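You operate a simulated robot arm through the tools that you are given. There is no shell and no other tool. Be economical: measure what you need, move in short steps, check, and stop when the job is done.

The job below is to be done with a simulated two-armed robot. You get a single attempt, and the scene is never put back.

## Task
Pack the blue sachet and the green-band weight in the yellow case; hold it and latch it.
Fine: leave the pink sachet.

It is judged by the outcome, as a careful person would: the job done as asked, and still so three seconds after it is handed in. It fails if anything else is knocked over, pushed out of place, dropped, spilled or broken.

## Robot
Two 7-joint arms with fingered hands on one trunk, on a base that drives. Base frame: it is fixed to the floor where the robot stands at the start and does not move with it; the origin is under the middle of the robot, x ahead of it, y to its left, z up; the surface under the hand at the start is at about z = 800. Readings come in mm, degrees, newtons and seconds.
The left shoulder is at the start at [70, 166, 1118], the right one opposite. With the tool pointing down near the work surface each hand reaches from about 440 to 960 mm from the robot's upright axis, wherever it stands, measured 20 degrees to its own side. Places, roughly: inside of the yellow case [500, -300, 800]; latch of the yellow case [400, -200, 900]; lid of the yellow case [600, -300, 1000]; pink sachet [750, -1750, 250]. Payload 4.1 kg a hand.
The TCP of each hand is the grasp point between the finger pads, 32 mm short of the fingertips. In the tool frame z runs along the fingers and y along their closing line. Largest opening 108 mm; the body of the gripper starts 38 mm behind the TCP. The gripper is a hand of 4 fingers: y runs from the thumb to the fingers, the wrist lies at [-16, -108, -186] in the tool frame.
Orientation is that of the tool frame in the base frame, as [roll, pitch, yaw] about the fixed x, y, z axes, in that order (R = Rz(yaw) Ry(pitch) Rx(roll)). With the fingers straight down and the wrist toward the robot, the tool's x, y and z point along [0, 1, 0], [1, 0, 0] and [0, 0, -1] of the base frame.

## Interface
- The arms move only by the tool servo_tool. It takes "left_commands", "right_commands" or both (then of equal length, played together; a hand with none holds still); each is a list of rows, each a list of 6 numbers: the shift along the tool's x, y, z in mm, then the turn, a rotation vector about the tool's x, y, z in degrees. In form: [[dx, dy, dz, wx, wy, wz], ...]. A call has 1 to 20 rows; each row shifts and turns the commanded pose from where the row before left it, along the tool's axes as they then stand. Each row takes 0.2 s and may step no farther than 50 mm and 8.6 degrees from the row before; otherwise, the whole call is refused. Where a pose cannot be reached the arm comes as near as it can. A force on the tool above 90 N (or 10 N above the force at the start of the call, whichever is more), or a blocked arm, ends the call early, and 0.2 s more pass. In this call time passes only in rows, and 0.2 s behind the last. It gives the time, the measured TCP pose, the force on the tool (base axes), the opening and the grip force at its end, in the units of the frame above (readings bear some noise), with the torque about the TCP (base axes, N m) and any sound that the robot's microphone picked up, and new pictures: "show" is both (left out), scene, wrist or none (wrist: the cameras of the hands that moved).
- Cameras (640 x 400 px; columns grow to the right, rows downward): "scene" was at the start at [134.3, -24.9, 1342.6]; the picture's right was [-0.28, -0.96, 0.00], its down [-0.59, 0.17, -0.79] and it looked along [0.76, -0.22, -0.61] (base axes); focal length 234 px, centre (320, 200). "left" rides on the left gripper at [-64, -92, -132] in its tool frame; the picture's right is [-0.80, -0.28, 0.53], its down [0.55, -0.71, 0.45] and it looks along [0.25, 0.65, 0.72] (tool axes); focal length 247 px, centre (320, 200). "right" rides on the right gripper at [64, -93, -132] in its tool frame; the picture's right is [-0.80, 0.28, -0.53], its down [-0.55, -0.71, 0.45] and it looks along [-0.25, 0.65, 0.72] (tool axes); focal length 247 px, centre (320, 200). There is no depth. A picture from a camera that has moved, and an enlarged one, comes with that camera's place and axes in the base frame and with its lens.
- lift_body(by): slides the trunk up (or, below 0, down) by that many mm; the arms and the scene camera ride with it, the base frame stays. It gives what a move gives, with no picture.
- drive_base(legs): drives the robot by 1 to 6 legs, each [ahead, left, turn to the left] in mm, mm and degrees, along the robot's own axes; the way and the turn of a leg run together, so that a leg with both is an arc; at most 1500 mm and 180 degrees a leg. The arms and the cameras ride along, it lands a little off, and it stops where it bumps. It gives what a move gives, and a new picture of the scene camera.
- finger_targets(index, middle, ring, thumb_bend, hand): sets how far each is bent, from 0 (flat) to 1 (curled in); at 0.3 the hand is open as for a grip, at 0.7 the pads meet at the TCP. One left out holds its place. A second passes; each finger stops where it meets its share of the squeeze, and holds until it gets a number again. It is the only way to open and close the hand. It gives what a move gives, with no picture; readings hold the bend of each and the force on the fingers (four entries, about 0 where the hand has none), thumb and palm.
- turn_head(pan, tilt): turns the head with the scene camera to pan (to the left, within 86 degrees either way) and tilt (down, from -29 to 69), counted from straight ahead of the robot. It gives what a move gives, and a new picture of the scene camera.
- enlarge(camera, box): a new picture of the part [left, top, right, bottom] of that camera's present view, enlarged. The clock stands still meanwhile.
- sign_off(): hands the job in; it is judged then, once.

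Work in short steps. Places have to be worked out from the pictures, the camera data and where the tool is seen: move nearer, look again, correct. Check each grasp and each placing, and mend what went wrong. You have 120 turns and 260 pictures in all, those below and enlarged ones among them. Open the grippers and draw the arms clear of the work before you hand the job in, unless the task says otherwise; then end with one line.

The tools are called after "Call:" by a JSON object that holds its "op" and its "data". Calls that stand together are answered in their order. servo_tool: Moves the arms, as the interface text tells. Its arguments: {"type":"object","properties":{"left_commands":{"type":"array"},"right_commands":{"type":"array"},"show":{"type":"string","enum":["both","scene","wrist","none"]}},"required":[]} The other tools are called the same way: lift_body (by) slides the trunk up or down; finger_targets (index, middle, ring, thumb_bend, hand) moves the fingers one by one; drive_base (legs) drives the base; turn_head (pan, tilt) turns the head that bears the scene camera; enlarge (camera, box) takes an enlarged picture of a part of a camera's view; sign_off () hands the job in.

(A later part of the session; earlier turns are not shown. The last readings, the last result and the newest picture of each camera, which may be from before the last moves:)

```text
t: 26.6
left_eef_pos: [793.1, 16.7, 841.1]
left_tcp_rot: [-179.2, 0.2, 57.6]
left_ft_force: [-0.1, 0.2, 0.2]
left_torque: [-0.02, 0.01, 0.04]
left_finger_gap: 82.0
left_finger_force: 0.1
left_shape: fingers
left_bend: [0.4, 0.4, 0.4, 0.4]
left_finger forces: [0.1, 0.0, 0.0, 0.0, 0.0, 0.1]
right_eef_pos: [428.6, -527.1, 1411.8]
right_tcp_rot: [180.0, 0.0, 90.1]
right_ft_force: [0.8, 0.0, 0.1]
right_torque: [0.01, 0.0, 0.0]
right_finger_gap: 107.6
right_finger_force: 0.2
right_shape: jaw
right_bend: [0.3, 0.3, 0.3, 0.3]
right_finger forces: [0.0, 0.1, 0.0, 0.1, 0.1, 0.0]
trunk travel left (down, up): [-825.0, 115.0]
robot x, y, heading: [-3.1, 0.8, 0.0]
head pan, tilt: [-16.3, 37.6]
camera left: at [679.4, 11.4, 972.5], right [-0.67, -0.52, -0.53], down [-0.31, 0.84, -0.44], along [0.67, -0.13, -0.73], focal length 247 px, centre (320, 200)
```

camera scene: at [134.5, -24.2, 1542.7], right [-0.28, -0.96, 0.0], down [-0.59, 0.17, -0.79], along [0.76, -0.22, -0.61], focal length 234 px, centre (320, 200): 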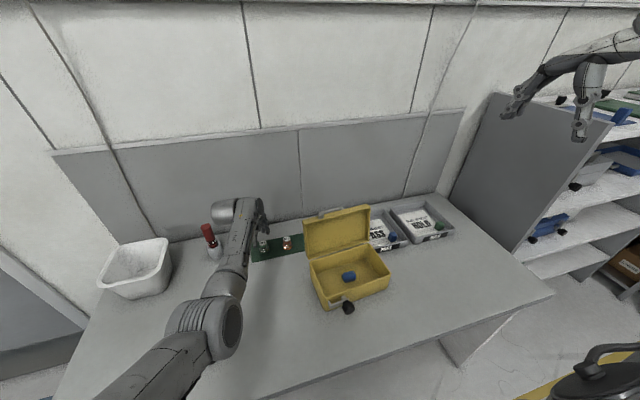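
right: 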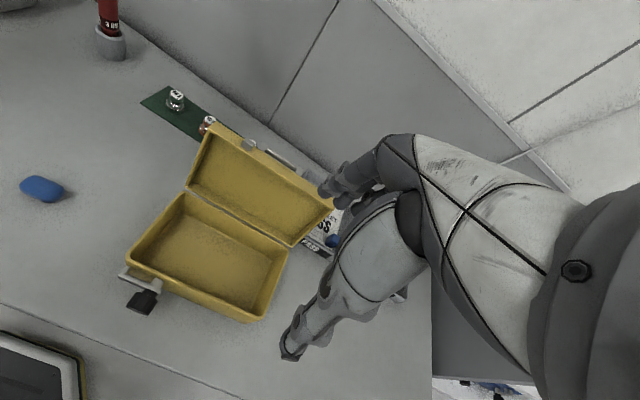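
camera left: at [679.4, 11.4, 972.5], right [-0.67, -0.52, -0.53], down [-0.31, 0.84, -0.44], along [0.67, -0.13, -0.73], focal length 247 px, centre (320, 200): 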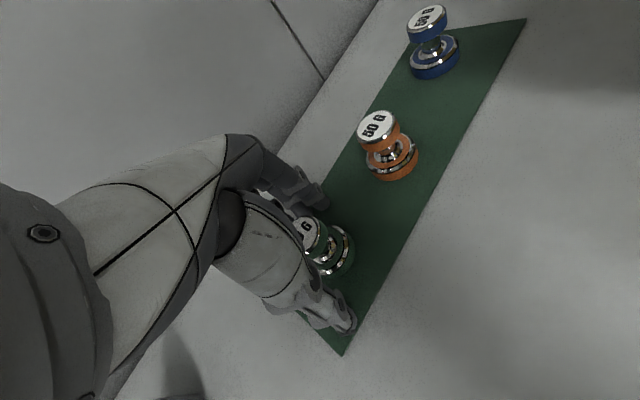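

The weight stands between the thumb and the fingers. I close.

Call:
{"op": "finger_targets", "data": {"hand": "left", "index": 0.68, "middle": 0.68, "ring": 0.68, "thumb_bend": 0.66}}

Call:
{"op": "enlarge", "data": {"camera": "left", "box": [220, 140, 460, 380]}}

```text
t: 27.6
left_eef_pos: [792.2, 16.4, 841.1]
left_tcp_rot: [-179.3, 0.3, 57.6]
left_ft_force: [0.0, 0.8, 0.5]
left_torque: [0.0, -0.02, -0.01]
left_finger_gap: 34.9
left_finger_force: 10.5
left_shape: fingers
left_bend: [0.61, 0.62, 0.68, 0.57]
left_finger forces: [4.5, 6.2, 0.0, 0.0, 10.1, 0.0]
right_eef_pos: [427.6, -526.7, 1409.7]
right_tcp_rot: [-180.0, -0.1, 90.0]
right_ft_force: [0.4, 0.1, 0.0]
right_torque: [0.0, 0.01, 0.01]
right_finger_gap: 107.6
right_finger_force: 0.1
right_shape: jaw
right_bend: [0.3, 0.3, 0.3, 0.3]
right_finger forces: [0.0, 0.0, 0.0, 0.0, 0.1, 0.0]
trunk travel left (down, up): [-825.0, 115.0]
robot x, y, heading: [-2.9, -2.1, -0.0]
head pan, tilt: [-16.3, 37.6]
```

```text
1.67 times, centred on (340, 260) of left
camera zoom: at [679.0, 11.3, 972.8], right [-0.67, -0.52, -0.53], down [-0.31, 0.84, -0.44], along [0.67, -0.14, -0.73], focal length 412 px, centre (287, 100)
```

zoom: 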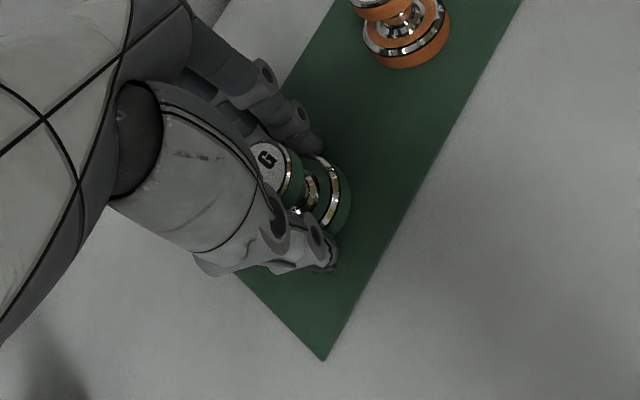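

The grip is about 10 N. I lift and check.

Call:
{"op": "servo_tool", "data": {"left_commands": [[0, 0, -15, 0, 0, 0], [0, 0, -30, 0, 0, 0], [0, 0, -40, 0, 0, 0]], "show": "wrist"}}

```text
t: 28.4
left_eef_pos: [793.2, 17.0, 926.3]
left_tcp_rot: [-179.2, 0.2, 57.6]
left_ft_force: [-0.2, -0.4, -0.5]
left_torque: [-0.01, 0.01, 0.01]
left_finger_gap: 35.0
left_finger_force: 10.3
left_shape: fingers
left_bend: [0.61, 0.62, 0.68, 0.57]
left_finger forces: [4.5, 5.8, 0.0, 0.0, 10.3, 0.1]
right_eef_pos: [426.4, -527.7, 1411.4]
right_tcp_rot: [-180.0, 0.1, 90.0]
right_ft_force: [0.8, 0.3, 0.3]
right_torque: [0.03, -0.01, 0.0]
right_finger_gap: 107.7
right_finger_force: 0.1
right_shape: jaw
right_bend: [0.3, 0.3, 0.3, 0.3]
right_finger forces: [0.2, 0.1, 0.0, 0.1, 0.1, 0.1]
trunk travel left (down, up): [-825.0, 115.0]
robot x, y, heading: [-2.0, 2.0, -0.1]
head pan, tilt: [-16.3, 37.6]
camera left: at [680.7, 12.4, 1058.5], right [-0.67, -0.52, -0.53], down [-0.31, 0.84, -0.44], along [0.67, -0.13, -0.73], focal length 247 px, centre (320, 200)
```

left: 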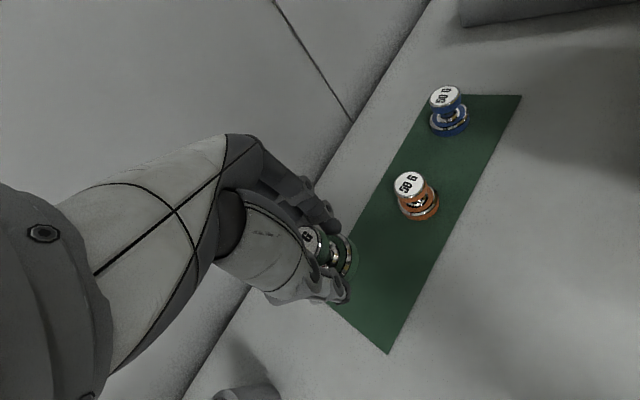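

It is held securely. I raise it and pull back to x≈560 beside the case, clear of the lid.

Call:
{"op": "servo_tool", "data": {"left_commands": [[0, 0, -40, 0, 0, 0], [0, 0, -40, 0, 0, 0], [-21, -33, -15, 0, 0, 0], [-21, -33, -15, 0, 0, 0], [-21, -33, -15, 0, 0, 0], [-21, -33, 0, 0, 0, 0], [-21, -33, 0, 0, 0, 0], [-20, -32, 0, 0, 0, 0]], "show": "scene"}}

```text
t: 30.2
left_eef_pos: [564.5, 19.8, 1060.3]
left_tcp_rot: [-179.6, -0.6, 57.9]
left_ft_force: [0.2, -0.2, -0.6]
left_torque: [0.01, -0.03, 0.0]
left_finger_gap: 34.5
left_finger_force: 10.7
left_shape: fingers
left_bend: [0.61, 0.62, 0.68, 0.57]
left_finger forces: [4.6, 5.7, 0.0, 0.0, 10.2, 0.1]
right_eef_pos: [426.9, -527.1, 1411.2]
right_tcp_rot: [180.0, 0.0, 90.0]
right_ft_force: [-0.4, 0.8, 0.4]
right_torque: [-0.01, 0.03, -0.01]
right_finger_gap: 107.6
right_finger_force: 0.1
right_shape: jaw
right_bend: [0.3, 0.3, 0.3, 0.3]
right_finger forces: [0.0, 0.0, 0.1, 0.0, 0.1, 0.0]
trunk travel left (down, up): [-825.0, 115.0]
robot x, y, heading: [3.0, 2.2, -0.0]
head pan, tilt: [-16.3, 37.6]
camera scene: at [133.2, -24.5, 1542.8], right [-0.28, -0.96, 0.0], down [-0.59, 0.17, -0.79], along [0.76, -0.22, -0.61], focal length 234 px, centre (320, 200)
```

scene: 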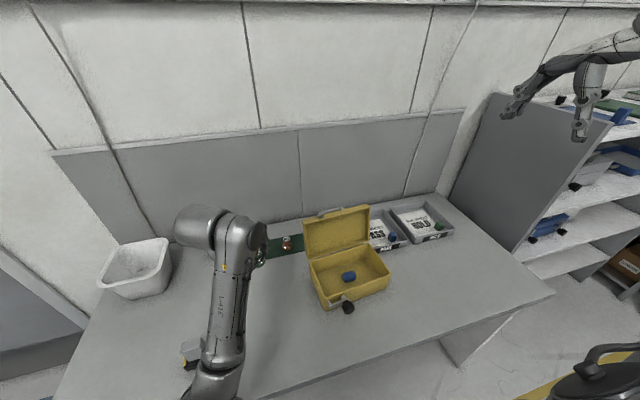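

The posture is good. I turn the hand to yaw≈10, so the wrist is on the left, and move to y≈−130 to look into the case.

Call:
{"op": "servo_tool", "data": {"left_commands": [[0, 0, 0, 0, 0, 8], [0, 0, 0, 0, 0, 8], [0, 0, 0, 0, 0, 8], [0, 0, 0, 0, 0, 8], [0, 0, 0, 0, 0, 8], [0, 0, 0, 0, 0, 8], [-6, 37, 0, 0, 0, 0], [-6, 37, 0, 0, 0, 0], [-6, 37, 0, 0, 0, 0], [-6, 37, 0, 0, 0, 0]], "show": "both"}}

```text
t: 32.4
left_eef_pos: [562.8, -137.3, 1052.3]
left_tcp_rot: [-179.6, 0.7, 9.6]
left_ft_force: [0.1, 0.2, -1.4]
left_torque: [0.05, -0.02, 0.01]
left_finger_gap: 34.8
left_finger_force: 10.6
left_shape: fingers
left_bend: [0.62, 0.62, 0.68, 0.57]
left_finger forces: [4.7, 5.8, 0.1, 0.0, 10.0, 0.0]
right_eef_pos: [427.4, -529.7, 1409.7]
right_tcp_rot: [-180.0, -0.1, 89.9]
right_ft_force: [0.6, 0.1, 0.1]
right_torque: [0.06, -0.01, 0.0]
right_finger_gap: 107.9
right_finger_force: 0.0
right_shape: jaw
right_bend: [0.3, 0.3, 0.3, 0.3]
right_finger forces: [0.0, 0.0, 0.0, 0.0, 0.1, 0.0]
trunk travel left (down, up): [-825.0, 115.0]
robot x, y, heading: [2.7, -0.4, -0.1]
head pan, tilt: [-16.3, 37.6]
camera scene: at [134.4, -26.9, 1542.5], right [-0.28, -0.96, 0.0], down [-0.59, 0.17, -0.79], along [0.76, -0.22, -0.61], focal length 234 px, centre (320, 200)
camera left: at [483.1, -56.4, 1184.5], right [-0.84, 0.15, -0.52], down [0.42, 0.79, -0.45], along [0.34, -0.59, -0.73], focal length 247 px, centre (320, 200)
```

scene: 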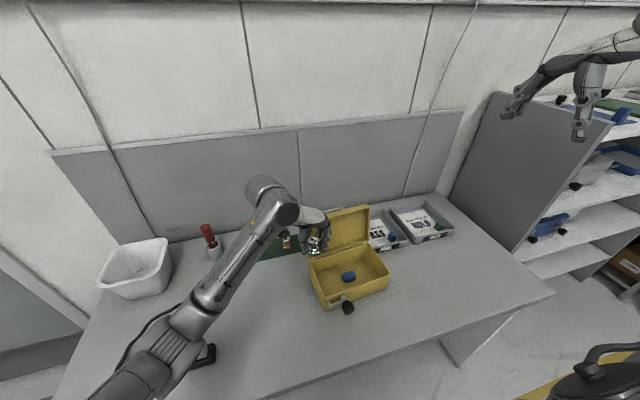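
left: 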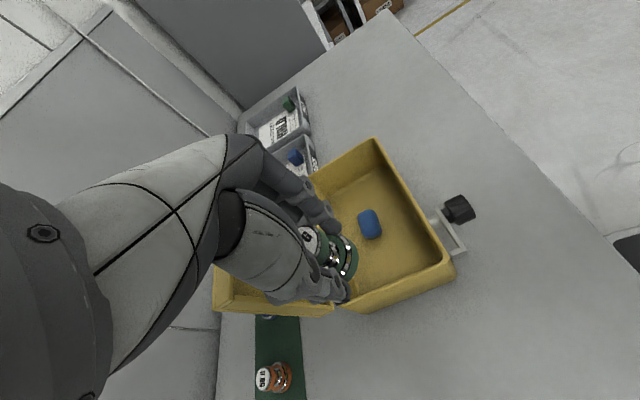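

The case is slightly yawed, its front edge running from (485, −135) to (504, −366), with the sachet at (572, −261). I move over (552, −189) and descend to z≈950.

Call:
{"op": "servo_tool", "data": {"left_commands": [[-10, 25, 0, 0, 0, 0], [-9.5, 24.5, 0, 0, 0, 0], [0, 0, 35, 0, 0, 0], [0, 0, 35, 0, 0, 0], [0, 0, 35, 0, 0, 0]], "show": "both"}}

```text
t: 33.6
left_eef_pos: [550.4, -189.3, 948.0]
left_tcp_rot: [-179.6, 0.6, 9.6]
left_ft_force: [0.2, 0.1, -0.5]
left_torque: [0.01, -0.01, -0.03]
left_finger_gap: 34.6
left_finger_force: 10.7
left_shape: fingers
left_bend: [0.62, 0.62, 0.68, 0.57]
left_finger forces: [4.7, 5.8, 0.0, 0.0, 9.9, 0.1]
right_eef_pos: [428.6, -527.8, 1409.8]
right_tcp_rot: [180.0, 0.0, 89.9]
right_ft_force: [0.4, -0.3, 0.9]
right_torque: [0.01, -0.03, 0.01]
right_finger_gap: 107.9
right_finger_force: 0.2
right_shape: jaw
right_bend: [0.3, 0.3, 0.3, 0.3]
right_finger forces: [0.0, 0.1, 0.0, 0.1, 0.0, 0.0]
trunk travel left (down, up): [-825.0, 115.0]
robot x, y, heading: [0.4, 0.3, 0.1]
head pan, tilt: [-16.3, 37.6]
camera scene: at [134.6, -25.8, 1542.6], right [-0.28, -0.96, 0.0], down [-0.59, 0.17, -0.79], along [0.76, -0.22, -0.61], focal length 234 px, centre (320, 200)
camera left: at [471.7, -108.5, 1079.3], right [-0.84, 0.15, -0.52], down [0.42, 0.79, -0.45], along [0.34, -0.6, -0.73], focal length 247 px, centre (320, 200)
```

scene: 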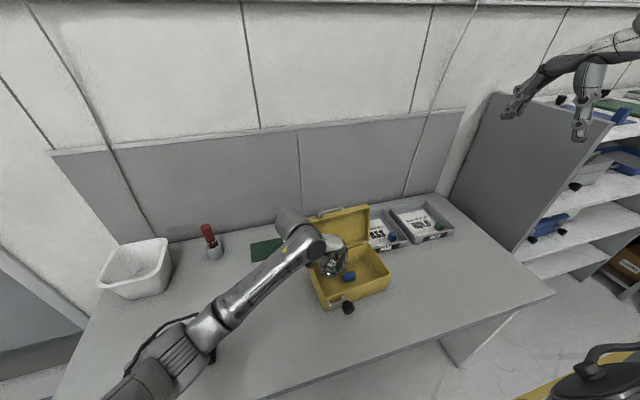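
left: 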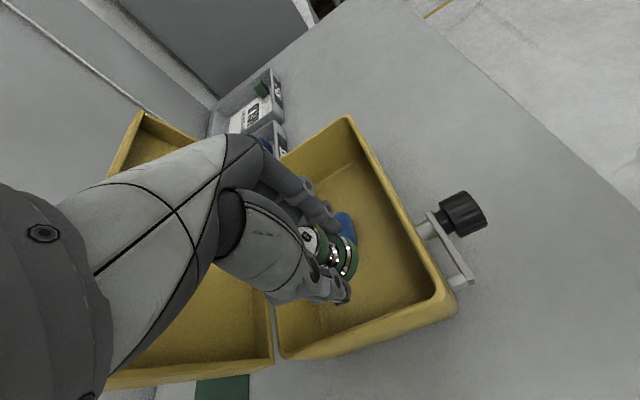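

Aligned between the left wall and the sachet. I descend carefully.

Call:
{"op": "servo_tool", "data": {"left_commands": [[0, 4, 25, 0, 0, 0], [0, 0, 25, 0, 0, 0], [0, 0, 22, 0, 0, 0]], "show": "both"}}

```text
t: 34.4
left_eef_pos: [549.9, -191.7, 876.1]
left_tcp_rot: [-179.6, 0.7, 9.6]
left_ft_force: [0.0, 0.7, -0.3]
left_torque: [0.0, 0.02, -0.02]
left_finger_gap: 34.6
left_finger_force: 10.1
left_shape: fingers
left_bend: [0.62, 0.62, 0.68, 0.57]
left_finger forces: [4.6, 5.8, 0.0, 0.0, 9.9, 0.0]
right_eef_pos: [426.5, -526.1, 1411.2]
right_tcp_rot: [180.0, 0.0, 90.0]
right_ft_force: [-0.1, -0.4, -0.1]
right_torque: [-0.03, 0.03, -0.03]
right_finger_gap: 107.9
right_finger_force: 0.0
right_shape: jaw
right_bend: [0.3, 0.3, 0.3, 0.3]
right_finger forces: [0.1, 0.0, 0.1, 0.0, 0.0, 0.0]
trunk travel left (down, up): [-825.0, 115.0]
robot x, y, heading: [2.2, -2.7, -0.1]
head pan, tilt: [-16.3, 37.6]
camera scene: at [134.4, -24.9, 1542.6], right [-0.28, -0.96, 0.0], down [-0.59, 0.17, -0.79], along [0.76, -0.22, -0.61], focal length 234 px, centre (320, 200)
camera left: at [470.9, -111.0, 1008.8], right [-0.84, 0.15, -0.52], down [0.42, 0.79, -0.45], along [0.34, -0.6, -0.73], focal length 247 px, centre (320, 200)
```

scene: 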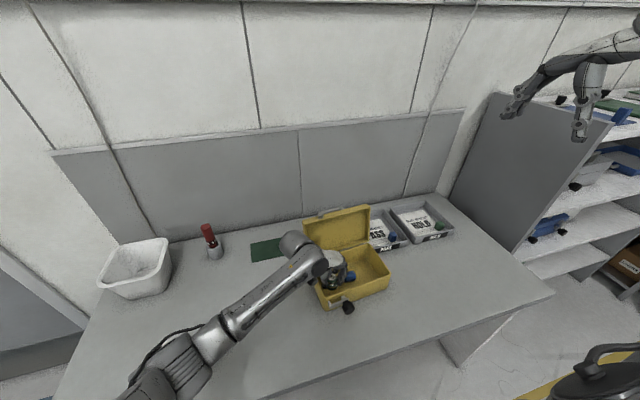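
left: 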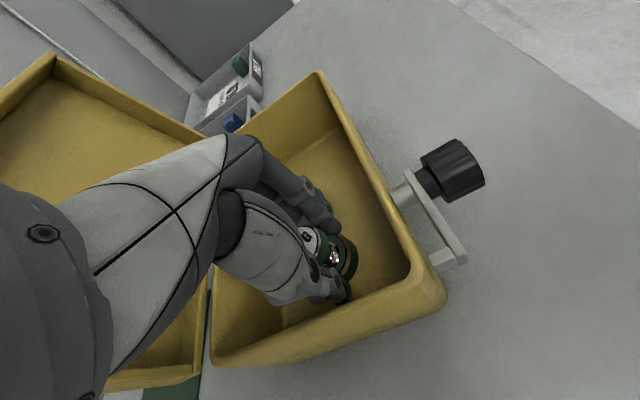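

Still free of contact. I take the last stretch in small steps.

Call:
{"op": "servo_tool", "data": {"left_commands": [[0, 0, 10, 0, 0, 0], [0, 0, 7, 0, 0, 0], [0, 0, 5, 0, 0, 0], [0, 0, 4, 0, 0, 0]], "show": "wrist"}}

```text
t: 35.4
left_eef_pos: [548.6, -190.8, 849.8]
left_tcp_rot: [-179.6, 0.7, 9.7]
left_ft_force: [-0.1, 0.1, -0.2]
left_torque: [-0.02, -0.02, 0.01]
left_finger_gap: 34.7
left_finger_force: 10.5
left_shape: fingers
left_bend: [0.62, 0.62, 0.68, 0.57]
left_finger forces: [4.6, 5.7, 0.1, 0.1, 9.9, 0.0]
right_eef_pos: [428.5, -527.7, 1411.1]
right_tcp_rot: [180.0, 0.0, 90.1]
right_ft_force: [0.4, 0.6, -0.2]
right_torque: [-0.02, -0.02, 0.0]
right_finger_gap: 107.9
right_finger_force: 0.1
right_shape: jaw
right_bend: [0.3, 0.3, 0.3, 0.3]
right_finger forces: [0.1, 0.0, 0.1, 0.1, 0.0, 0.0]
trunk travel left (down, up): [-825.0, 115.0]
robot x, y, heading: [-0.7, -1.5, 0.1]
head pan, tilt: [-16.3, 37.6]
camera left: at [470.2, -110.1, 982.3], right [-0.84, 0.15, -0.52], down [0.42, 0.79, -0.45], along [0.34, -0.6, -0.73], focal length 247 px, centre (320, 200)
```

left: 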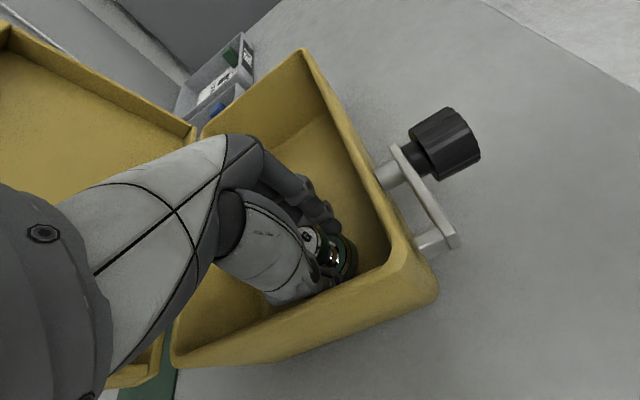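

No contact yet; 3 mm more, then I release.

Call:
{"op": "servo_tool", "data": {"left_commands": [[0, 0, 3, 0, 0, 0]], "show": "none"}}

Call:
{"op": "finger_targets", "data": {"hand": "left", "index": 0.52, "middle": 0.52, "ring": 0.52, "thumb_bend": 0.5}}

Call:
{"op": "enlarge", "data": {"camera": "left", "box": [200, 120, 420, 340]}}

```text
t: 35.8
left_eef_pos: [549.6, -191.3, 846.9]
left_tcp_rot: [-179.6, 0.7, 9.6]
left_ft_force: [-0.1, -0.2, -1.0]
left_torque: [-0.02, -0.01, -0.01]
left_finger_gap: 34.7
left_finger_force: 10.7
left_shape: fingers
left_bend: [0.62, 0.62, 0.68, 0.57]
left_finger forces: [4.7, 5.8, 0.0, 0.1, 9.9, 0.1]
right_eef_pos: [427.7, -527.2, 1410.1]
right_tcp_rot: [-179.9, 0.0, 90.0]
right_ft_force: [0.0, 0.3, -0.7]
right_torque: [-0.02, 0.01, 0.0]
right_finger_gap: 107.9
right_finger_force: 0.0
right_shape: jaw
right_bend: [0.3, 0.3, 0.3, 0.3]
right_finger forces: [0.0, 0.1, 0.1, 0.0, 0.0, 0.0]
trunk travel left (down, up): [-825.0, 115.0]
robot x, y, heading: [-3.9, -1.0, -0.1]
head pan, tilt: [-16.3, 37.6]
```

```text
t: 36.8
left_eef_pos: [550.2, -191.0, 846.8]
left_tcp_rot: [-179.6, 0.7, 9.5]
left_ft_force: [0.2, -1.4, -1.0]
left_torque: [0.01, 0.0, -0.03]
left_finger_gap: 52.1
left_finger_force: 0.5
left_shape: fingers
left_bend: [0.52, 0.52, 0.52, 0.5]
left_finger forces: [0.0, 0.1, 0.1, 0.0, 0.7, 0.0]
right_eef_pos: [428.6, -526.8, 1411.4]
right_tcp_rot: [-180.0, 0.0, 90.0]
right_ft_force: [0.0, 0.1, 0.3]
right_torque: [0.02, -0.03, 0.0]
right_finger_gap: 107.7
right_finger_force: 0.0
right_shape: jaw
right_bend: [0.3, 0.3, 0.3, 0.3]
right_finger forces: [0.1, 0.0, 0.1, 0.0, 0.1, 0.1]
trunk travel left (down, up): [-825.0, 115.0]
robot x, y, heading: [-1.7, -1.8, 0.2]
head pan, tilt: [-16.3, 37.6]
```

```text
1.82 times, centred on (310, 230) of left
camera zoom: at [470.4, -110.6, 979.0], right [-0.84, 0.15, -0.52], down [0.42, 0.79, -0.45], along [0.34, -0.6, -0.73], focal length 449 px, centre (338, 146)
```

zoom: 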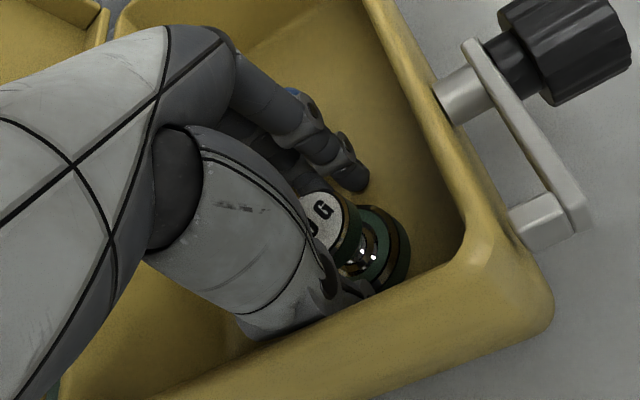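

It is released, with the thumb only just touching. I open the thumb a bit more and rise straight up.

Call:
{"op": "finger_targets", "data": {"hand": "left", "thumb_bend": 0.45}}

Call:
{"op": "servo_tool", "data": {"left_commands": [[0, 0, -10, 0, 0, 0], [0, 0, -20, 0, 0, 0], [0, 0, -30, 0, 0, 0], [0, 0, -40, 0, 0, 0], [0, 0, -40, 0, 0, 0]], "show": "both"}}

```text
t: 37.8
left_eef_pos: [549.2, -191.4, 847.8]
left_tcp_rot: [-179.6, 0.7, 9.6]
left_ft_force: [0.0, -1.3, 0.3]
left_torque: [0.01, 0.0, 0.05]
left_finger_gap: 58.4
left_finger_force: 1.2
left_shape: fingers
left_bend: [0.52, 0.52, 0.52, 0.46]
left_finger forces: [0.0, 0.1, 0.1, 0.0, 1.7, 0.0]
right_eef_pos: [427.5, -527.6, 1410.3]
right_tcp_rot: [-180.0, 0.1, 89.9]
right_ft_force: [-0.1, 0.3, 0.1]
right_torque: [-0.01, 0.0, 0.01]
right_finger_gap: 107.4
right_finger_force: 0.0
right_shape: jaw
right_bend: [0.3, 0.3, 0.3, 0.3]
right_finger forces: [0.1, 0.1, 0.0, 0.0, 0.0, 0.0]
trunk travel left (down, up): [-825.0, 115.0]
robot x, y, heading: [-2.0, 1.4, 0.2]
head pan, tilt: [-16.3, 37.6]
```

```text
t: 39.0
left_eef_pos: [552.2, -192.2, 985.8]
left_tcp_rot: [-179.7, 0.7, 9.6]
left_ft_force: [0.7, -1.3, 0.2]
left_torque: [0.02, 0.02, -0.04]
left_finger_gap: 59.1
left_finger_force: 0.0
left_shape: fingers
left_bend: [0.52, 0.52, 0.52, 0.45]
left_finger forces: [0.0, 0.0, 0.0, 0.1, 0.0, 0.0]
right_eef_pos: [427.6, -527.6, 1410.0]
right_tcp_rot: [180.0, -0.1, 90.0]
right_ft_force: [-0.4, 0.4, -0.2]
right_torque: [-0.02, -0.01, -0.03]
right_finger_gap: 107.8
right_finger_force: 0.0
right_shape: jaw
right_bend: [0.3, 0.3, 0.3, 0.3]
right_finger forces: [0.1, 0.0, 0.1, 0.0, 0.0, 0.0]
trunk travel left (down, up): [-825.0, 115.0]
robot x, y, heading: [0.6, 1.8, 0.1]
head pan, tilt: [-16.3, 37.6]
camera scene: at [134.1, -25.1, 1542.5], right [-0.28, -0.96, 0.0], down [-0.59, 0.17, -0.79], along [0.76, -0.22, -0.61], focal length 234 px, centre (320, 200)
camera left: at [472.6, -112.3, 1118.5], right [-0.84, 0.15, -0.52], down [0.42, 0.79, -0.45], along [0.34, -0.6, -0.73], focal length 247 px, centre (320, 200)
```

scene: 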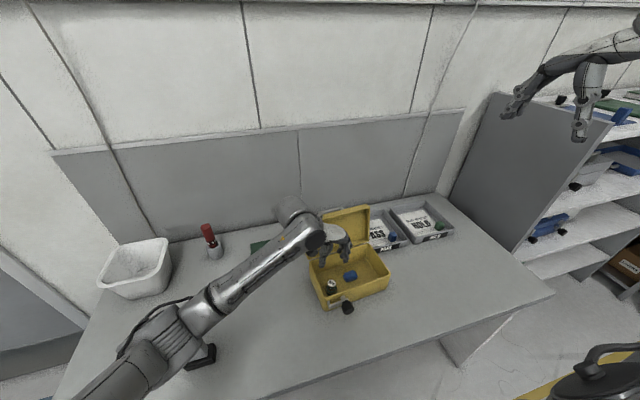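
left: 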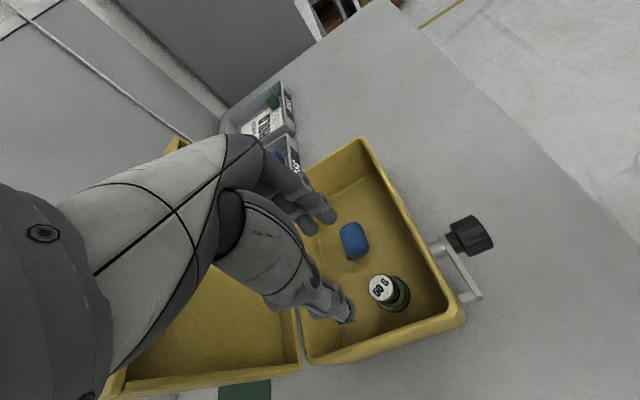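

Both items are in the case, the weight upright. Next I close the lid: I withdraw the left hand to its side and bring the right hand over behind the lid to look.

Call:
{"op": "servo_tool", "data": {"left_commands": [[0, 0, -40, 0, 0, 0], [0, -20, -35, 0, 0, 0], [0, -40, 0, 0, 0, 0], [0, -40, 0, 0, 0, 0], [0, -40, 0, 0, 0, 0], [0, -40, 0, 0, 0, 0], [0, -40, 0, 0, 0, 0], [0, -40, 0, 0, 0, 0], [0, -20, 0, 0, 0, 0], [0, 0, 0, 0, 0, 0]], "right_commands": [[22, 26, 15, 0, 0, 0], [22, 26, 15, 0, 0, 0], [22, 26, 15, 0, 0, 0], [22, 26, 15, 0, 0, 0], [22, 26, 15, 0, 0, 0], [22, 26, 15, 0, 0, 0], [22, 26, 15, 0, 0, 0], [22, 26, 15, 0, 0, 0], [22, 26, 15, 0, 0, 0], [22, 26, 15, 0, 0, 0]], "show": "both"}}

```text
t: 41.2
left_eef_pos: [506.1, 85.8, 1061.2]
left_tcp_rot: [-179.7, 0.8, 9.6]
left_ft_force: [0.5, -0.5, -0.7]
left_torque: [0.01, 0.04, 0.03]
left_finger_gap: 59.3
left_finger_force: 0.1
left_shape: fingers
left_bend: [0.52, 0.52, 0.52, 0.45]
left_finger forces: [0.1, 0.0, 0.1, 0.0, 0.0, 0.1]
right_eef_pos: [687.7, -306.3, 1261.0]
right_tcp_rot: [-179.8, 0.1, 90.0]
right_ft_force: [0.9, -0.5, -0.3]
right_torque: [0.01, 0.01, 0.03]
right_finger_gap: 107.7
right_finger_force: 0.1
right_shape: jaw
right_bend: [0.3, 0.3, 0.3, 0.3]
right_finger forces: [0.0, 0.1, 0.0, 0.1, 0.1, 0.0]
trunk travel left (down, up): [-825.0, 115.0]
robot x, y, heading: [2.5, -0.3, 0.1]
head pan, tilt: [-16.3, 37.6]
camera scene: at [136.7, -24.3, 1542.4], right [-0.28, -0.96, 0.0], down [-0.59, 0.17, -0.79], along [0.76, -0.22, -0.61], focal length 234 px, centre (320, 200)
camera right: at [596.4, -242.9, 1392.5], right [0.28, -0.8, 0.53], down [-0.71, -0.55, -0.45], along [0.65, -0.25, -0.72], focal length 247 px, centre (320, 200)
camera left: at [427.5, 166.2, 1193.3], right [-0.84, 0.15, -0.52], down [0.42, 0.79, -0.45], along [0.34, -0.6, -0.73], focal length 247 px, centre (320, 200)
```

scene: 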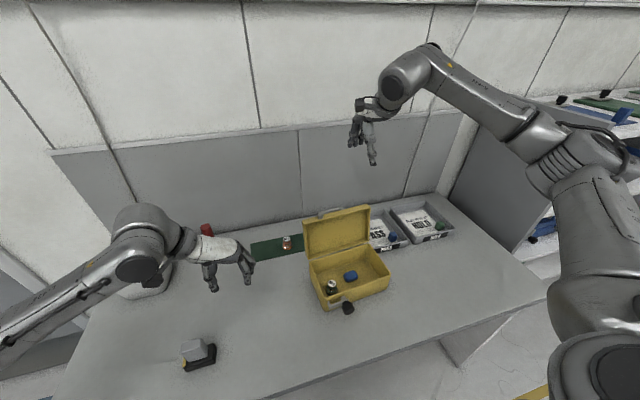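
right: 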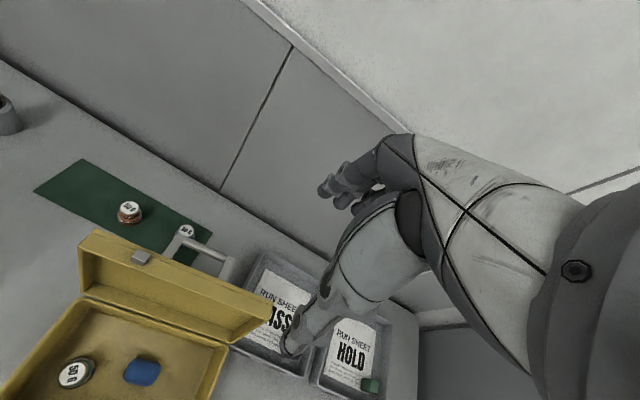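
left: 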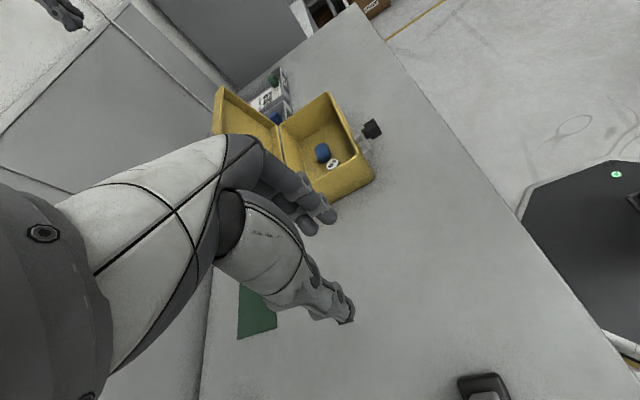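

I enlarge the right wrist view to see the lid's handle, keeper and edge.

Call:
{"op": "enlarge", "data": {"camera": "right", "box": [40, 190, 320, 400]}}

```text
1.90 times, centred on (180, 295) of right
camera zoom: at [596.4, -242.9, 1392.5], right [0.28, -0.8, 0.53], down [-0.71, -0.55, -0.45], along [0.65, -0.25, -0.72], focal length 470 px, centre (587, 19)
```

zoom: 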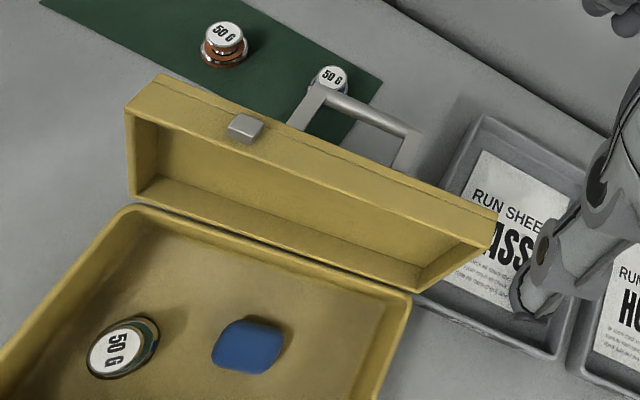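

The handle is behind the lid at y −204 to −275 and the keeper at y≈−177. I straddle the lid's top edge at y≈−320 with the open right hand, fingers behind and thumb in front, and stop higher first to check.

Call:
{"op": "servo_tool", "data": {"right_commands": [[-5, 10, 30, 0, 0, 0], [-5, 10, 40, 0, 0, 0], [-4, 8, 40, 0, 0, 0], [0, 0, 40, 0, 0, 0], [0, 0, 30, 0, 0, 0]], "show": "both"}}

```text
t: 42.4
left_eef_pos: [505.4, 84.5, 1061.9]
left_tcp_rot: [-179.6, 0.7, 9.7]
left_ft_force: [0.0, -0.2, 0.5]
left_torque: [-0.02, -0.02, 0.0]
left_finger_gap: 59.3
left_finger_force: 0.1
left_shape: fingers
left_bend: [0.52, 0.52, 0.52, 0.45]
left_finger forces: [0.0, 0.0, 0.0, 0.1, 0.0, 0.0]
right_eef_pos: [716.0, -324.2, 1080.3]
right_tcp_rot: [-180.0, 0.0, 90.0]
right_ft_force: [0.2, 0.2, 0.3]
right_torque: [0.02, 0.01, 0.02]
right_finger_gap: 107.7
right_finger_force: 0.0
right_shape: jaw
right_bend: [0.3, 0.3, 0.3, 0.3]
right_finger forces: [0.0, 0.1, 0.1, 0.1, 0.1, 0.0]
trunk travel left (down, up): [-825.0, 115.0]
robot x, y, heading: [4.3, -2.7, 0.0]
head pan, tilt: [-16.3, 37.6]
camera scene: at [135.1, -25.2, 1542.6], right [-0.28, -0.96, 0.0], down [-0.59, 0.17, -0.79], along [0.76, -0.22, -0.61], focal length 234 px, centre (320, 200)
camera right: at [624.0, -259.4, 1211.9], right [0.28, -0.8, 0.53], down [-0.71, -0.55, -0.45], along [0.65, -0.25, -0.72], focal length 247 px, centre (320, 200)
```

scene: 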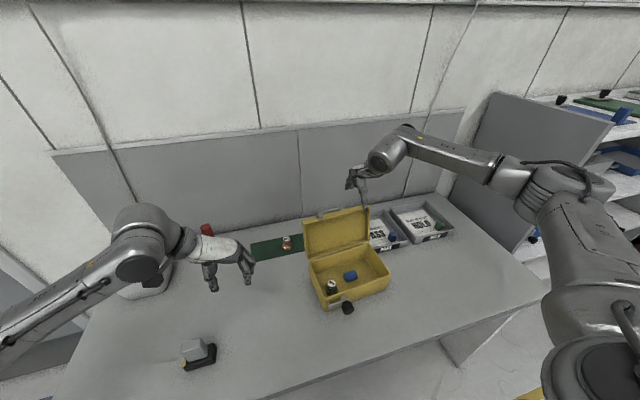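
right: 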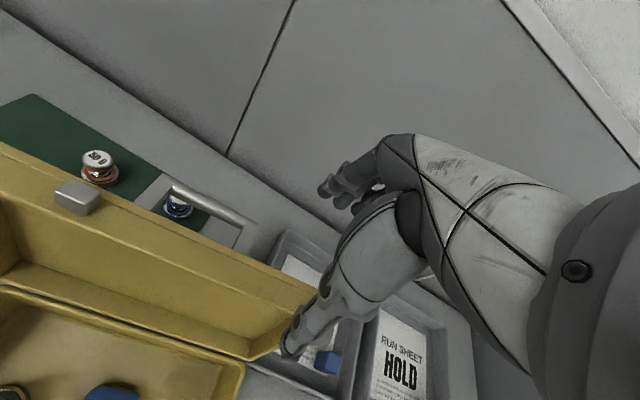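

I enlarge the right view to judge where the lid's edges lie relative to the hand.

Call:
{"op": "enlarge", "data": {"camera": "right", "box": [100, 150, 420, 400]}}

Call:
{"op": "enlarge", "data": {"camera": "scene", "box": [270, 120, 470, 330]}}

```text
1.60 times, centred on (260, 275) of right
camera zoom: at [624.0, -259.4, 1211.9], right [0.28, -0.8, 0.53], down [-0.71, -0.55, -0.45], along [0.65, -0.25, -0.72], focal length 395 px, centre (416, 80)
```

zoom: 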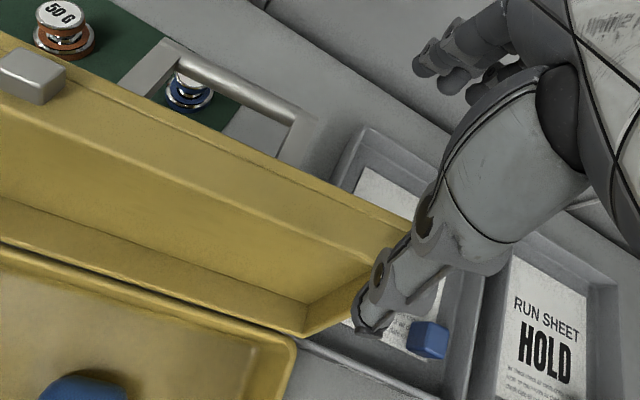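

```text
1.90 times, centred on (370, 225) of scene
camera zoom: at [135.1, -25.2, 1542.6], right [-0.28, -0.96, 0.0], down [-0.59, 0.17, -0.79], along [0.76, -0.22, -0.61], focal length 446 px, centre (225, 152)
```

zoom: 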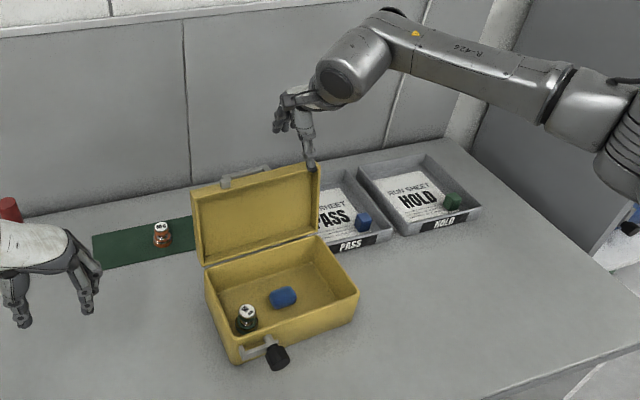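

The lid's top edge at y≈−320 is at about x 690–712 and z 1015–1025. I shift 6 mm forward and lower to straddle it.

Call:
{"op": "servo_tool", "data": {"right_commands": [[0, 6, 20, 0, 0, 0], [0, 0, 20, 0, 0, 0], [0, 0, 17, 0, 0, 0]], "show": "both"}}

```text
t: 43.2
left_eef_pos: [504.9, 86.0, 1062.9]
left_tcp_rot: [-179.7, 0.6, 9.6]
left_ft_force: [0.9, -0.2, 0.1]
left_torque: [-0.01, -0.01, 0.08]
left_finger_gap: 59.5
left_finger_force: 0.0
left_shape: fingers
left_bend: [0.52, 0.52, 0.52, 0.45]
left_finger forces: [0.0, 0.0, 0.1, 0.0, 0.0, 0.0]
right_eef_pos: [720.1, -322.1, 1023.5]
right_tcp_rot: [-179.9, 0.1, 89.9]
right_ft_force: [-0.3, -0.5, 1.8]
right_torque: [0.0, 0.04, 0.0]
right_finger_gap: 107.7
right_finger_force: 0.0
right_shape: jaw
right_bend: [0.3, 0.3, 0.3, 0.29]
right_finger forces: [0.0, 0.0, 0.1, 0.0, 1.5, 0.1]
trunk travel left (down, up): [-825.0, 115.0]
robot x, y, heading: [1.5, -3.2, 0.3]
head pan, tilt: [-16.3, 37.6]
camera scene: at [133.5, -24.8, 1542.8], right [-0.28, -0.96, 0.0], down [-0.59, 0.17, -0.79], along [0.76, -0.22, -0.61], focal length 234 px, centre (320, 200)
camera right: at [627.8, -257.7, 1155.3], right [0.28, -0.8, 0.53], down [-0.71, -0.55, -0.45], along [0.65, -0.25, -0.72], focal length 247 px, centre (320, 200)
```

scene: 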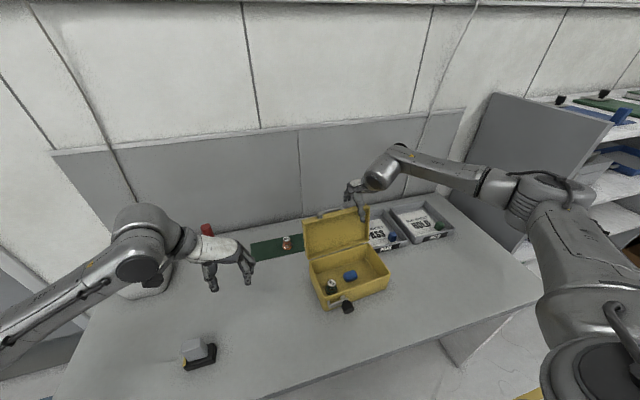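
right: 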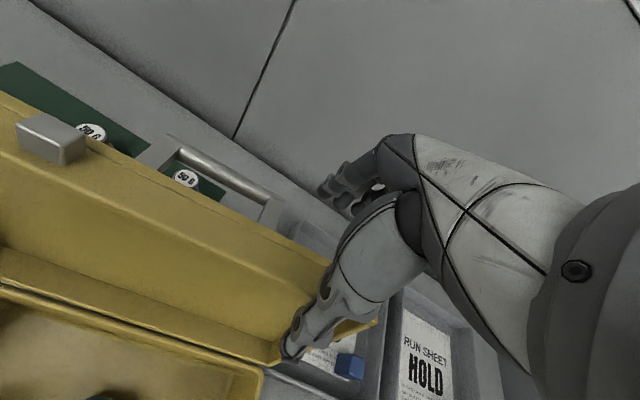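

The thumb lightly touches the lid's inner side, so the lid is straddled. I pull slowly toward the robot.

Call:
{"op": "servo_tool", "data": {"right_commands": [[0, -15, 0, 0, 0, 0], [0, -15, 0, 0, 0, 0], [0, -15, 0, 0, 0, 0], [0, -15, 0, 0, 0, 0]], "show": "both"}}

```text
t: 44.2
left_eef_pos: [504.9, 84.8, 1062.7]
left_tcp_rot: [-179.8, 0.6, 9.7]
left_ft_force: [0.3, -0.4, -0.1]
left_torque: [0.0, -0.01, -0.02]
left_finger_gap: 59.6
left_finger_force: 0.0
left_shape: fingers
left_bend: [0.52, 0.52, 0.52, 0.45]
left_finger forces: [0.0, 0.0, 0.1, 0.0, 0.0, 0.1]
right_eef_pos: [660.9, -322.0, 1024.5]
right_tcp_rot: [-180.0, -0.1, 90.0]
right_ft_force: [-0.1, -0.3, -0.3]
right_torque: [0.0, 0.01, 0.01]
right_finger_gap: 108.0
right_finger_force: 0.0
right_shape: jaw
right_bend: [0.3, 0.3, 0.3, 0.3]
right_finger forces: [0.0, 0.0, 0.0, 0.0, 0.0, 0.0]
trunk travel left (down, up): [-825.0, 115.0]
robot x, y, heading: [-2.1, -3.2, 0.1]
head pan, tilt: [-16.3, 37.6]
camera scene: at [133.5, -25.1, 1542.7], right [-0.28, -0.96, 0.0], down [-0.59, 0.17, -0.79], along [0.76, -0.22, -0.61], focal length 234 px, centre (320, 200)
camera right: at [568.3, -257.1, 1155.4], right [0.28, -0.8, 0.53], down [-0.71, -0.55, -0.45], along [0.65, -0.25, -0.72], focal length 247 px, centre (320, 200)
```

scene: 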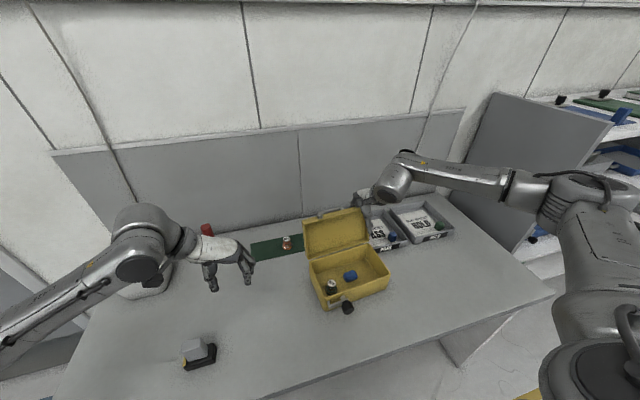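
right: 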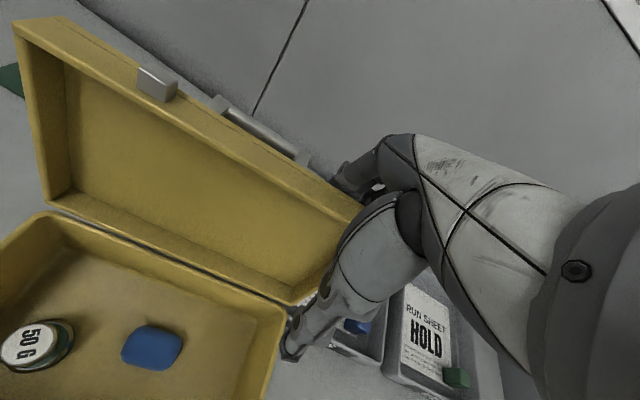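

The fingers are behind the lid and no strong contact shows yet. I keep pulling.

Call:
{"op": "servo_tool", "data": {"right_commands": [[0, -15, 0, 0, 0, 0], [0, -15, 0, 0, 0, 0], [0, -15, 0, 0, 0, 0]], "show": "both"}}

```text
t: 45.0
left_eef_pos: [504.3, 85.6, 1061.7]
left_tcp_rot: [-179.7, 0.6, 9.6]
left_ft_force: [0.5, 0.8, -0.1]
left_torque: [0.02, 0.0, 0.0]
left_finger_gap: 59.1
left_finger_force: 0.1
left_shape: fingers
left_bend: [0.52, 0.52, 0.52, 0.45]
left_finger forces: [0.0, 0.0, 0.0, 0.0, 0.0, 0.1]
right_eef_pos: [616.4, -321.4, 1024.5]
right_tcp_rot: [180.0, 0.0, 90.0]
right_ft_force: [1.6, 0.2, 2.0]
right_torque: [0.03, -0.04, 0.01]
right_finger_gap: 107.7
right_finger_force: 0.1
right_shape: jaw
right_bend: [0.3, 0.3, 0.3, 0.3]
right_finger forces: [1.8, 0.1, 0.1, 0.0, 0.1, 0.0]
trunk travel left (down, up): [-825.0, 115.0]
robot x, y, heading: [-1.8, -0.8, 0.0]
head pan, tilt: [-16.3, 37.6]
camera scene: at [133.9, -24.9, 1542.6], right [-0.28, -0.96, 0.0], down [-0.59, 0.17, -0.79], along [0.76, -0.22, -0.61], focal length 234 px, centre (320, 200)
camera right: at [524.1, -256.8, 1155.7], right [0.28, -0.8, 0.53], down [-0.71, -0.55, -0.45], along [0.65, -0.25, -0.72], focal length 247 px, centre (320, 200)
```

scene: 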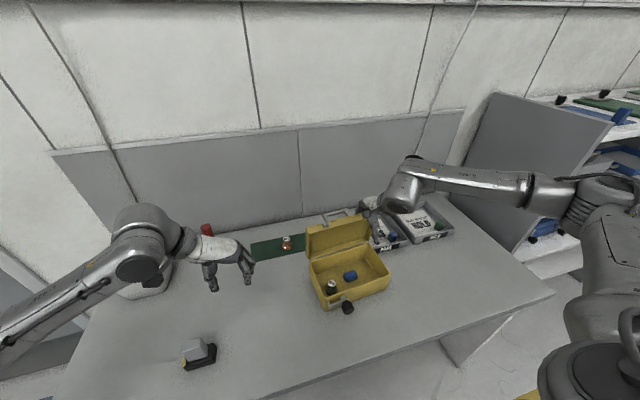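
right: 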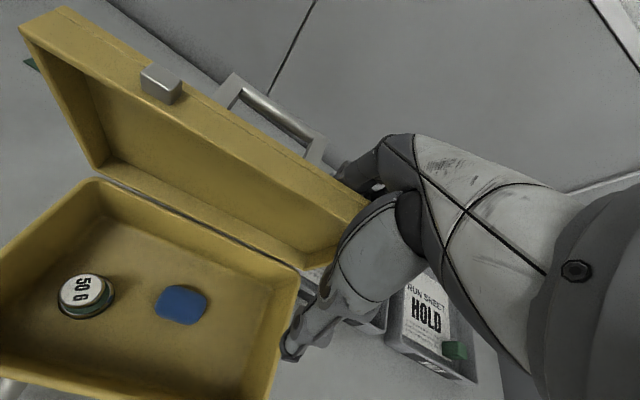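

The lid is rotating forward with about 2 N and the case stays put. I continue, slightly upward along the arc.

Call:
{"op": "servo_tool", "data": {"right_commands": [[0, -15, -2, 0, 0, 0], [0, -15, -1, 0, 0, 0], [0, -15, 0, 0, 0, 0], [0, -15, 3, 0, 0, 0]], "show": "both"}}

```text
t: 46.0
left_eef_pos: [504.8, 84.7, 1061.6]
left_tcp_rot: [-179.7, 0.6, 9.6]
left_ft_force: [0.4, 0.4, 1.0]
left_torque: [0.03, 0.0, -0.03]
left_finger_gap: 59.3
left_finger_force: 0.0
left_shape: fingers
left_bend: [0.52, 0.52, 0.52, 0.45]
left_finger forces: [0.1, 0.0, 0.0, 0.0, 0.1, 0.1]
right_eef_pos: [556.4, -320.4, 1026.0]
right_tcp_rot: [-180.0, 0.0, 89.9]
right_ft_force: [1.1, -1.5, 0.2]
right_torque: [0.01, -0.06, 0.02]
right_finger_gap: 108.3
right_finger_force: 0.1
right_shape: jaw
right_bend: [0.3, 0.29, 0.3, 0.3]
right_finger forces: [0.2, 0.7, 0.1, 0.1, 0.0, 0.1]
trunk travel left (down, up): [-825.0, 115.0]
robot x, y, heading: [-1.2, -0.5, -0.0]
head pan, tilt: [-16.3, 37.6]
camera scene: at [133.6, -25.1, 1542.7], right [-0.28, -0.96, 0.0], down [-0.59, 0.17, -0.79], along [0.76, -0.22, -0.61], focal length 234 px, centre (320, 200)
camera right: at [464.0, -256.8, 1156.5], right [0.28, -0.8, 0.53], down [-0.71, -0.55, -0.45], along [0.65, -0.25, -0.72], focal length 247 px, centre (320, 200)
```

scene: 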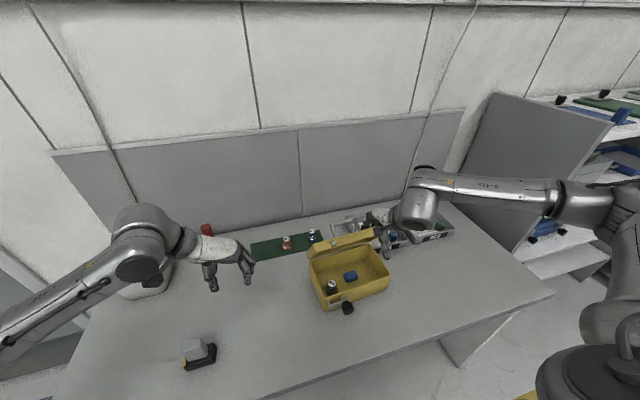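
right: 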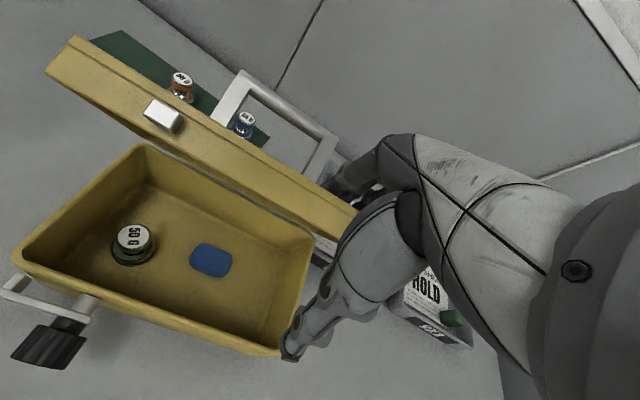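

The lid is past vertical now, at roughly 75–80°, and holds by friction. I continue forward and begin descending along its arc.

Call:
{"op": "servo_tool", "data": {"right_commands": [[0, -15, 4, 0, 0, 0], [0, -15, 5, 0, 0, 0], [0, -15, 7, 0, 0, 0], [0, -12, 9, 0, 0, 0]], "show": "both"}}

```text
t: 47.0
left_eef_pos: [505.2, 84.7, 1062.2]
left_tcp_rot: [-179.7, 0.6, 9.6]
left_ft_force: [0.3, 0.1, 0.1]
left_torque: [-0.02, -0.02, -0.04]
left_finger_gap: 59.2
left_finger_force: 0.2
left_shape: fingers
left_bend: [0.52, 0.52, 0.52, 0.45]
left_finger forces: [0.0, 0.0, 0.0, 0.0, 0.0, 0.0]
right_eef_pos: [499.4, -321.1, 998.7]
right_tcp_rot: [-180.0, -0.1, 90.0]
right_ft_force: [0.6, -0.4, -0.1]
right_torque: [-0.02, -0.01, 0.01]
right_finger_gap: 108.0
right_finger_force: 0.0
right_shape: jaw
right_bend: [0.3, 0.3, 0.3, 0.3]
right_finger forces: [0.1, 0.1, 0.0, 0.0, 0.0, 0.0]
trunk travel left (down, up): [-825.0, 115.0]
robot x, y, heading: [3.0, -1.1, -0.1]
head pan, tilt: [-16.3, 37.6]
camera scene: at [133.7, -25.1, 1542.7], right [-0.28, -0.96, 0.0], down [-0.59, 0.17, -0.79], along [0.76, -0.22, -0.61], focal length 234 px, centre (320, 200)
camera right: at [407.2, -256.8, 1130.7], right [0.28, -0.8, 0.53], down [-0.71, -0.55, -0.45], along [0.65, -0.25, -0.72], focal length 247 px, centre (320, 200)
```

scene: 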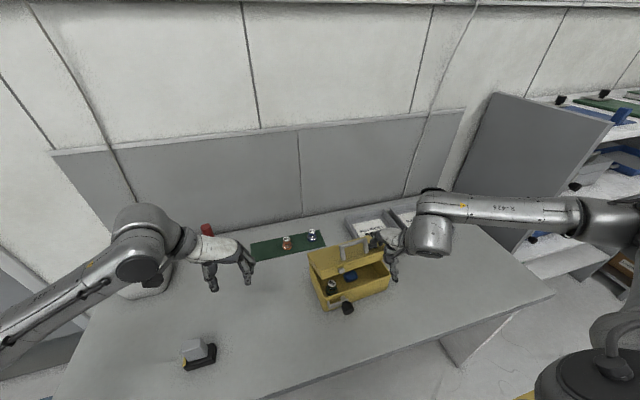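
right: 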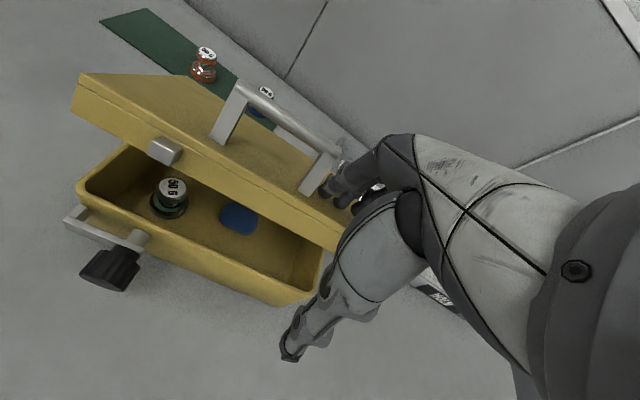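

The lid is at about 50°, with the fingers on its outer face next to the handle. I continue down and forward, shifting slightly right to stay off the handle.

Call:
{"op": "servo_tool", "data": {"right_commands": [[-4, -10, 8, 0, 0, 0], [-4, -8, 12, 0, 0, 0], [0, -7, 14, 0, 0, 0], [0, -5, 14, 0, 0, 0]], "show": "both"}}

```text
t: 48.0
left_eef_pos: [504.9, 85.9, 1064.3]
left_tcp_rot: [-179.6, 0.8, 9.7]
left_ft_force: [0.0, -0.4, 0.4]
left_torque: [0.02, 0.0, -0.04]
left_finger_gap: 59.4
left_finger_force: 0.0
left_shape: fingers
left_bend: [0.52, 0.52, 0.52, 0.45]
left_finger forces: [0.0, 0.0, 0.0, 0.0, 0.0, 0.0]
right_eef_pos: [468.6, -330.0, 950.0]
right_tcp_rot: [180.0, -0.1, 90.0]
right_ft_force: [-0.4, 0.0, -0.1]
right_torque: [0.02, 0.03, 0.03]
right_finger_gap: 108.3
right_finger_force: 0.0
right_shape: jaw
right_bend: [0.3, 0.3, 0.3, 0.3]
right_finger forces: [0.0, 0.0, 0.0, 0.0, 0.0, 0.0]
trunk travel left (down, up): [-825.0, 115.0]
robot x, y, heading: [-1.5, 1.2, 0.2]
head pan, tilt: [-16.3, 37.6]
camera scene: at [134.1, -25.2, 1542.6], right [-0.28, -0.96, 0.0], down [-0.59, 0.17, -0.79], along [0.76, -0.22, -0.61], focal length 234 px, centre (320, 200)
camera right: at [377.1, -265.1, 1081.1], right [0.28, -0.8, 0.53], down [-0.71, -0.55, -0.45], along [0.65, -0.25, -0.72], focal length 247 px, centre (320, 200)
```

scene: 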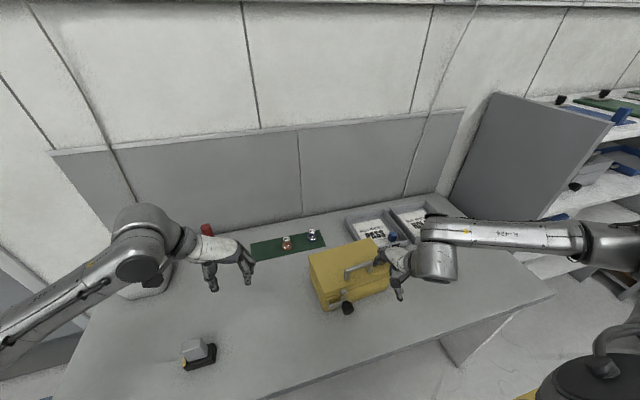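
right: 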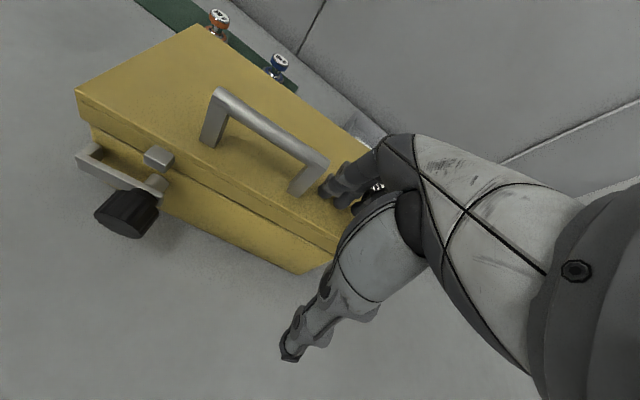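

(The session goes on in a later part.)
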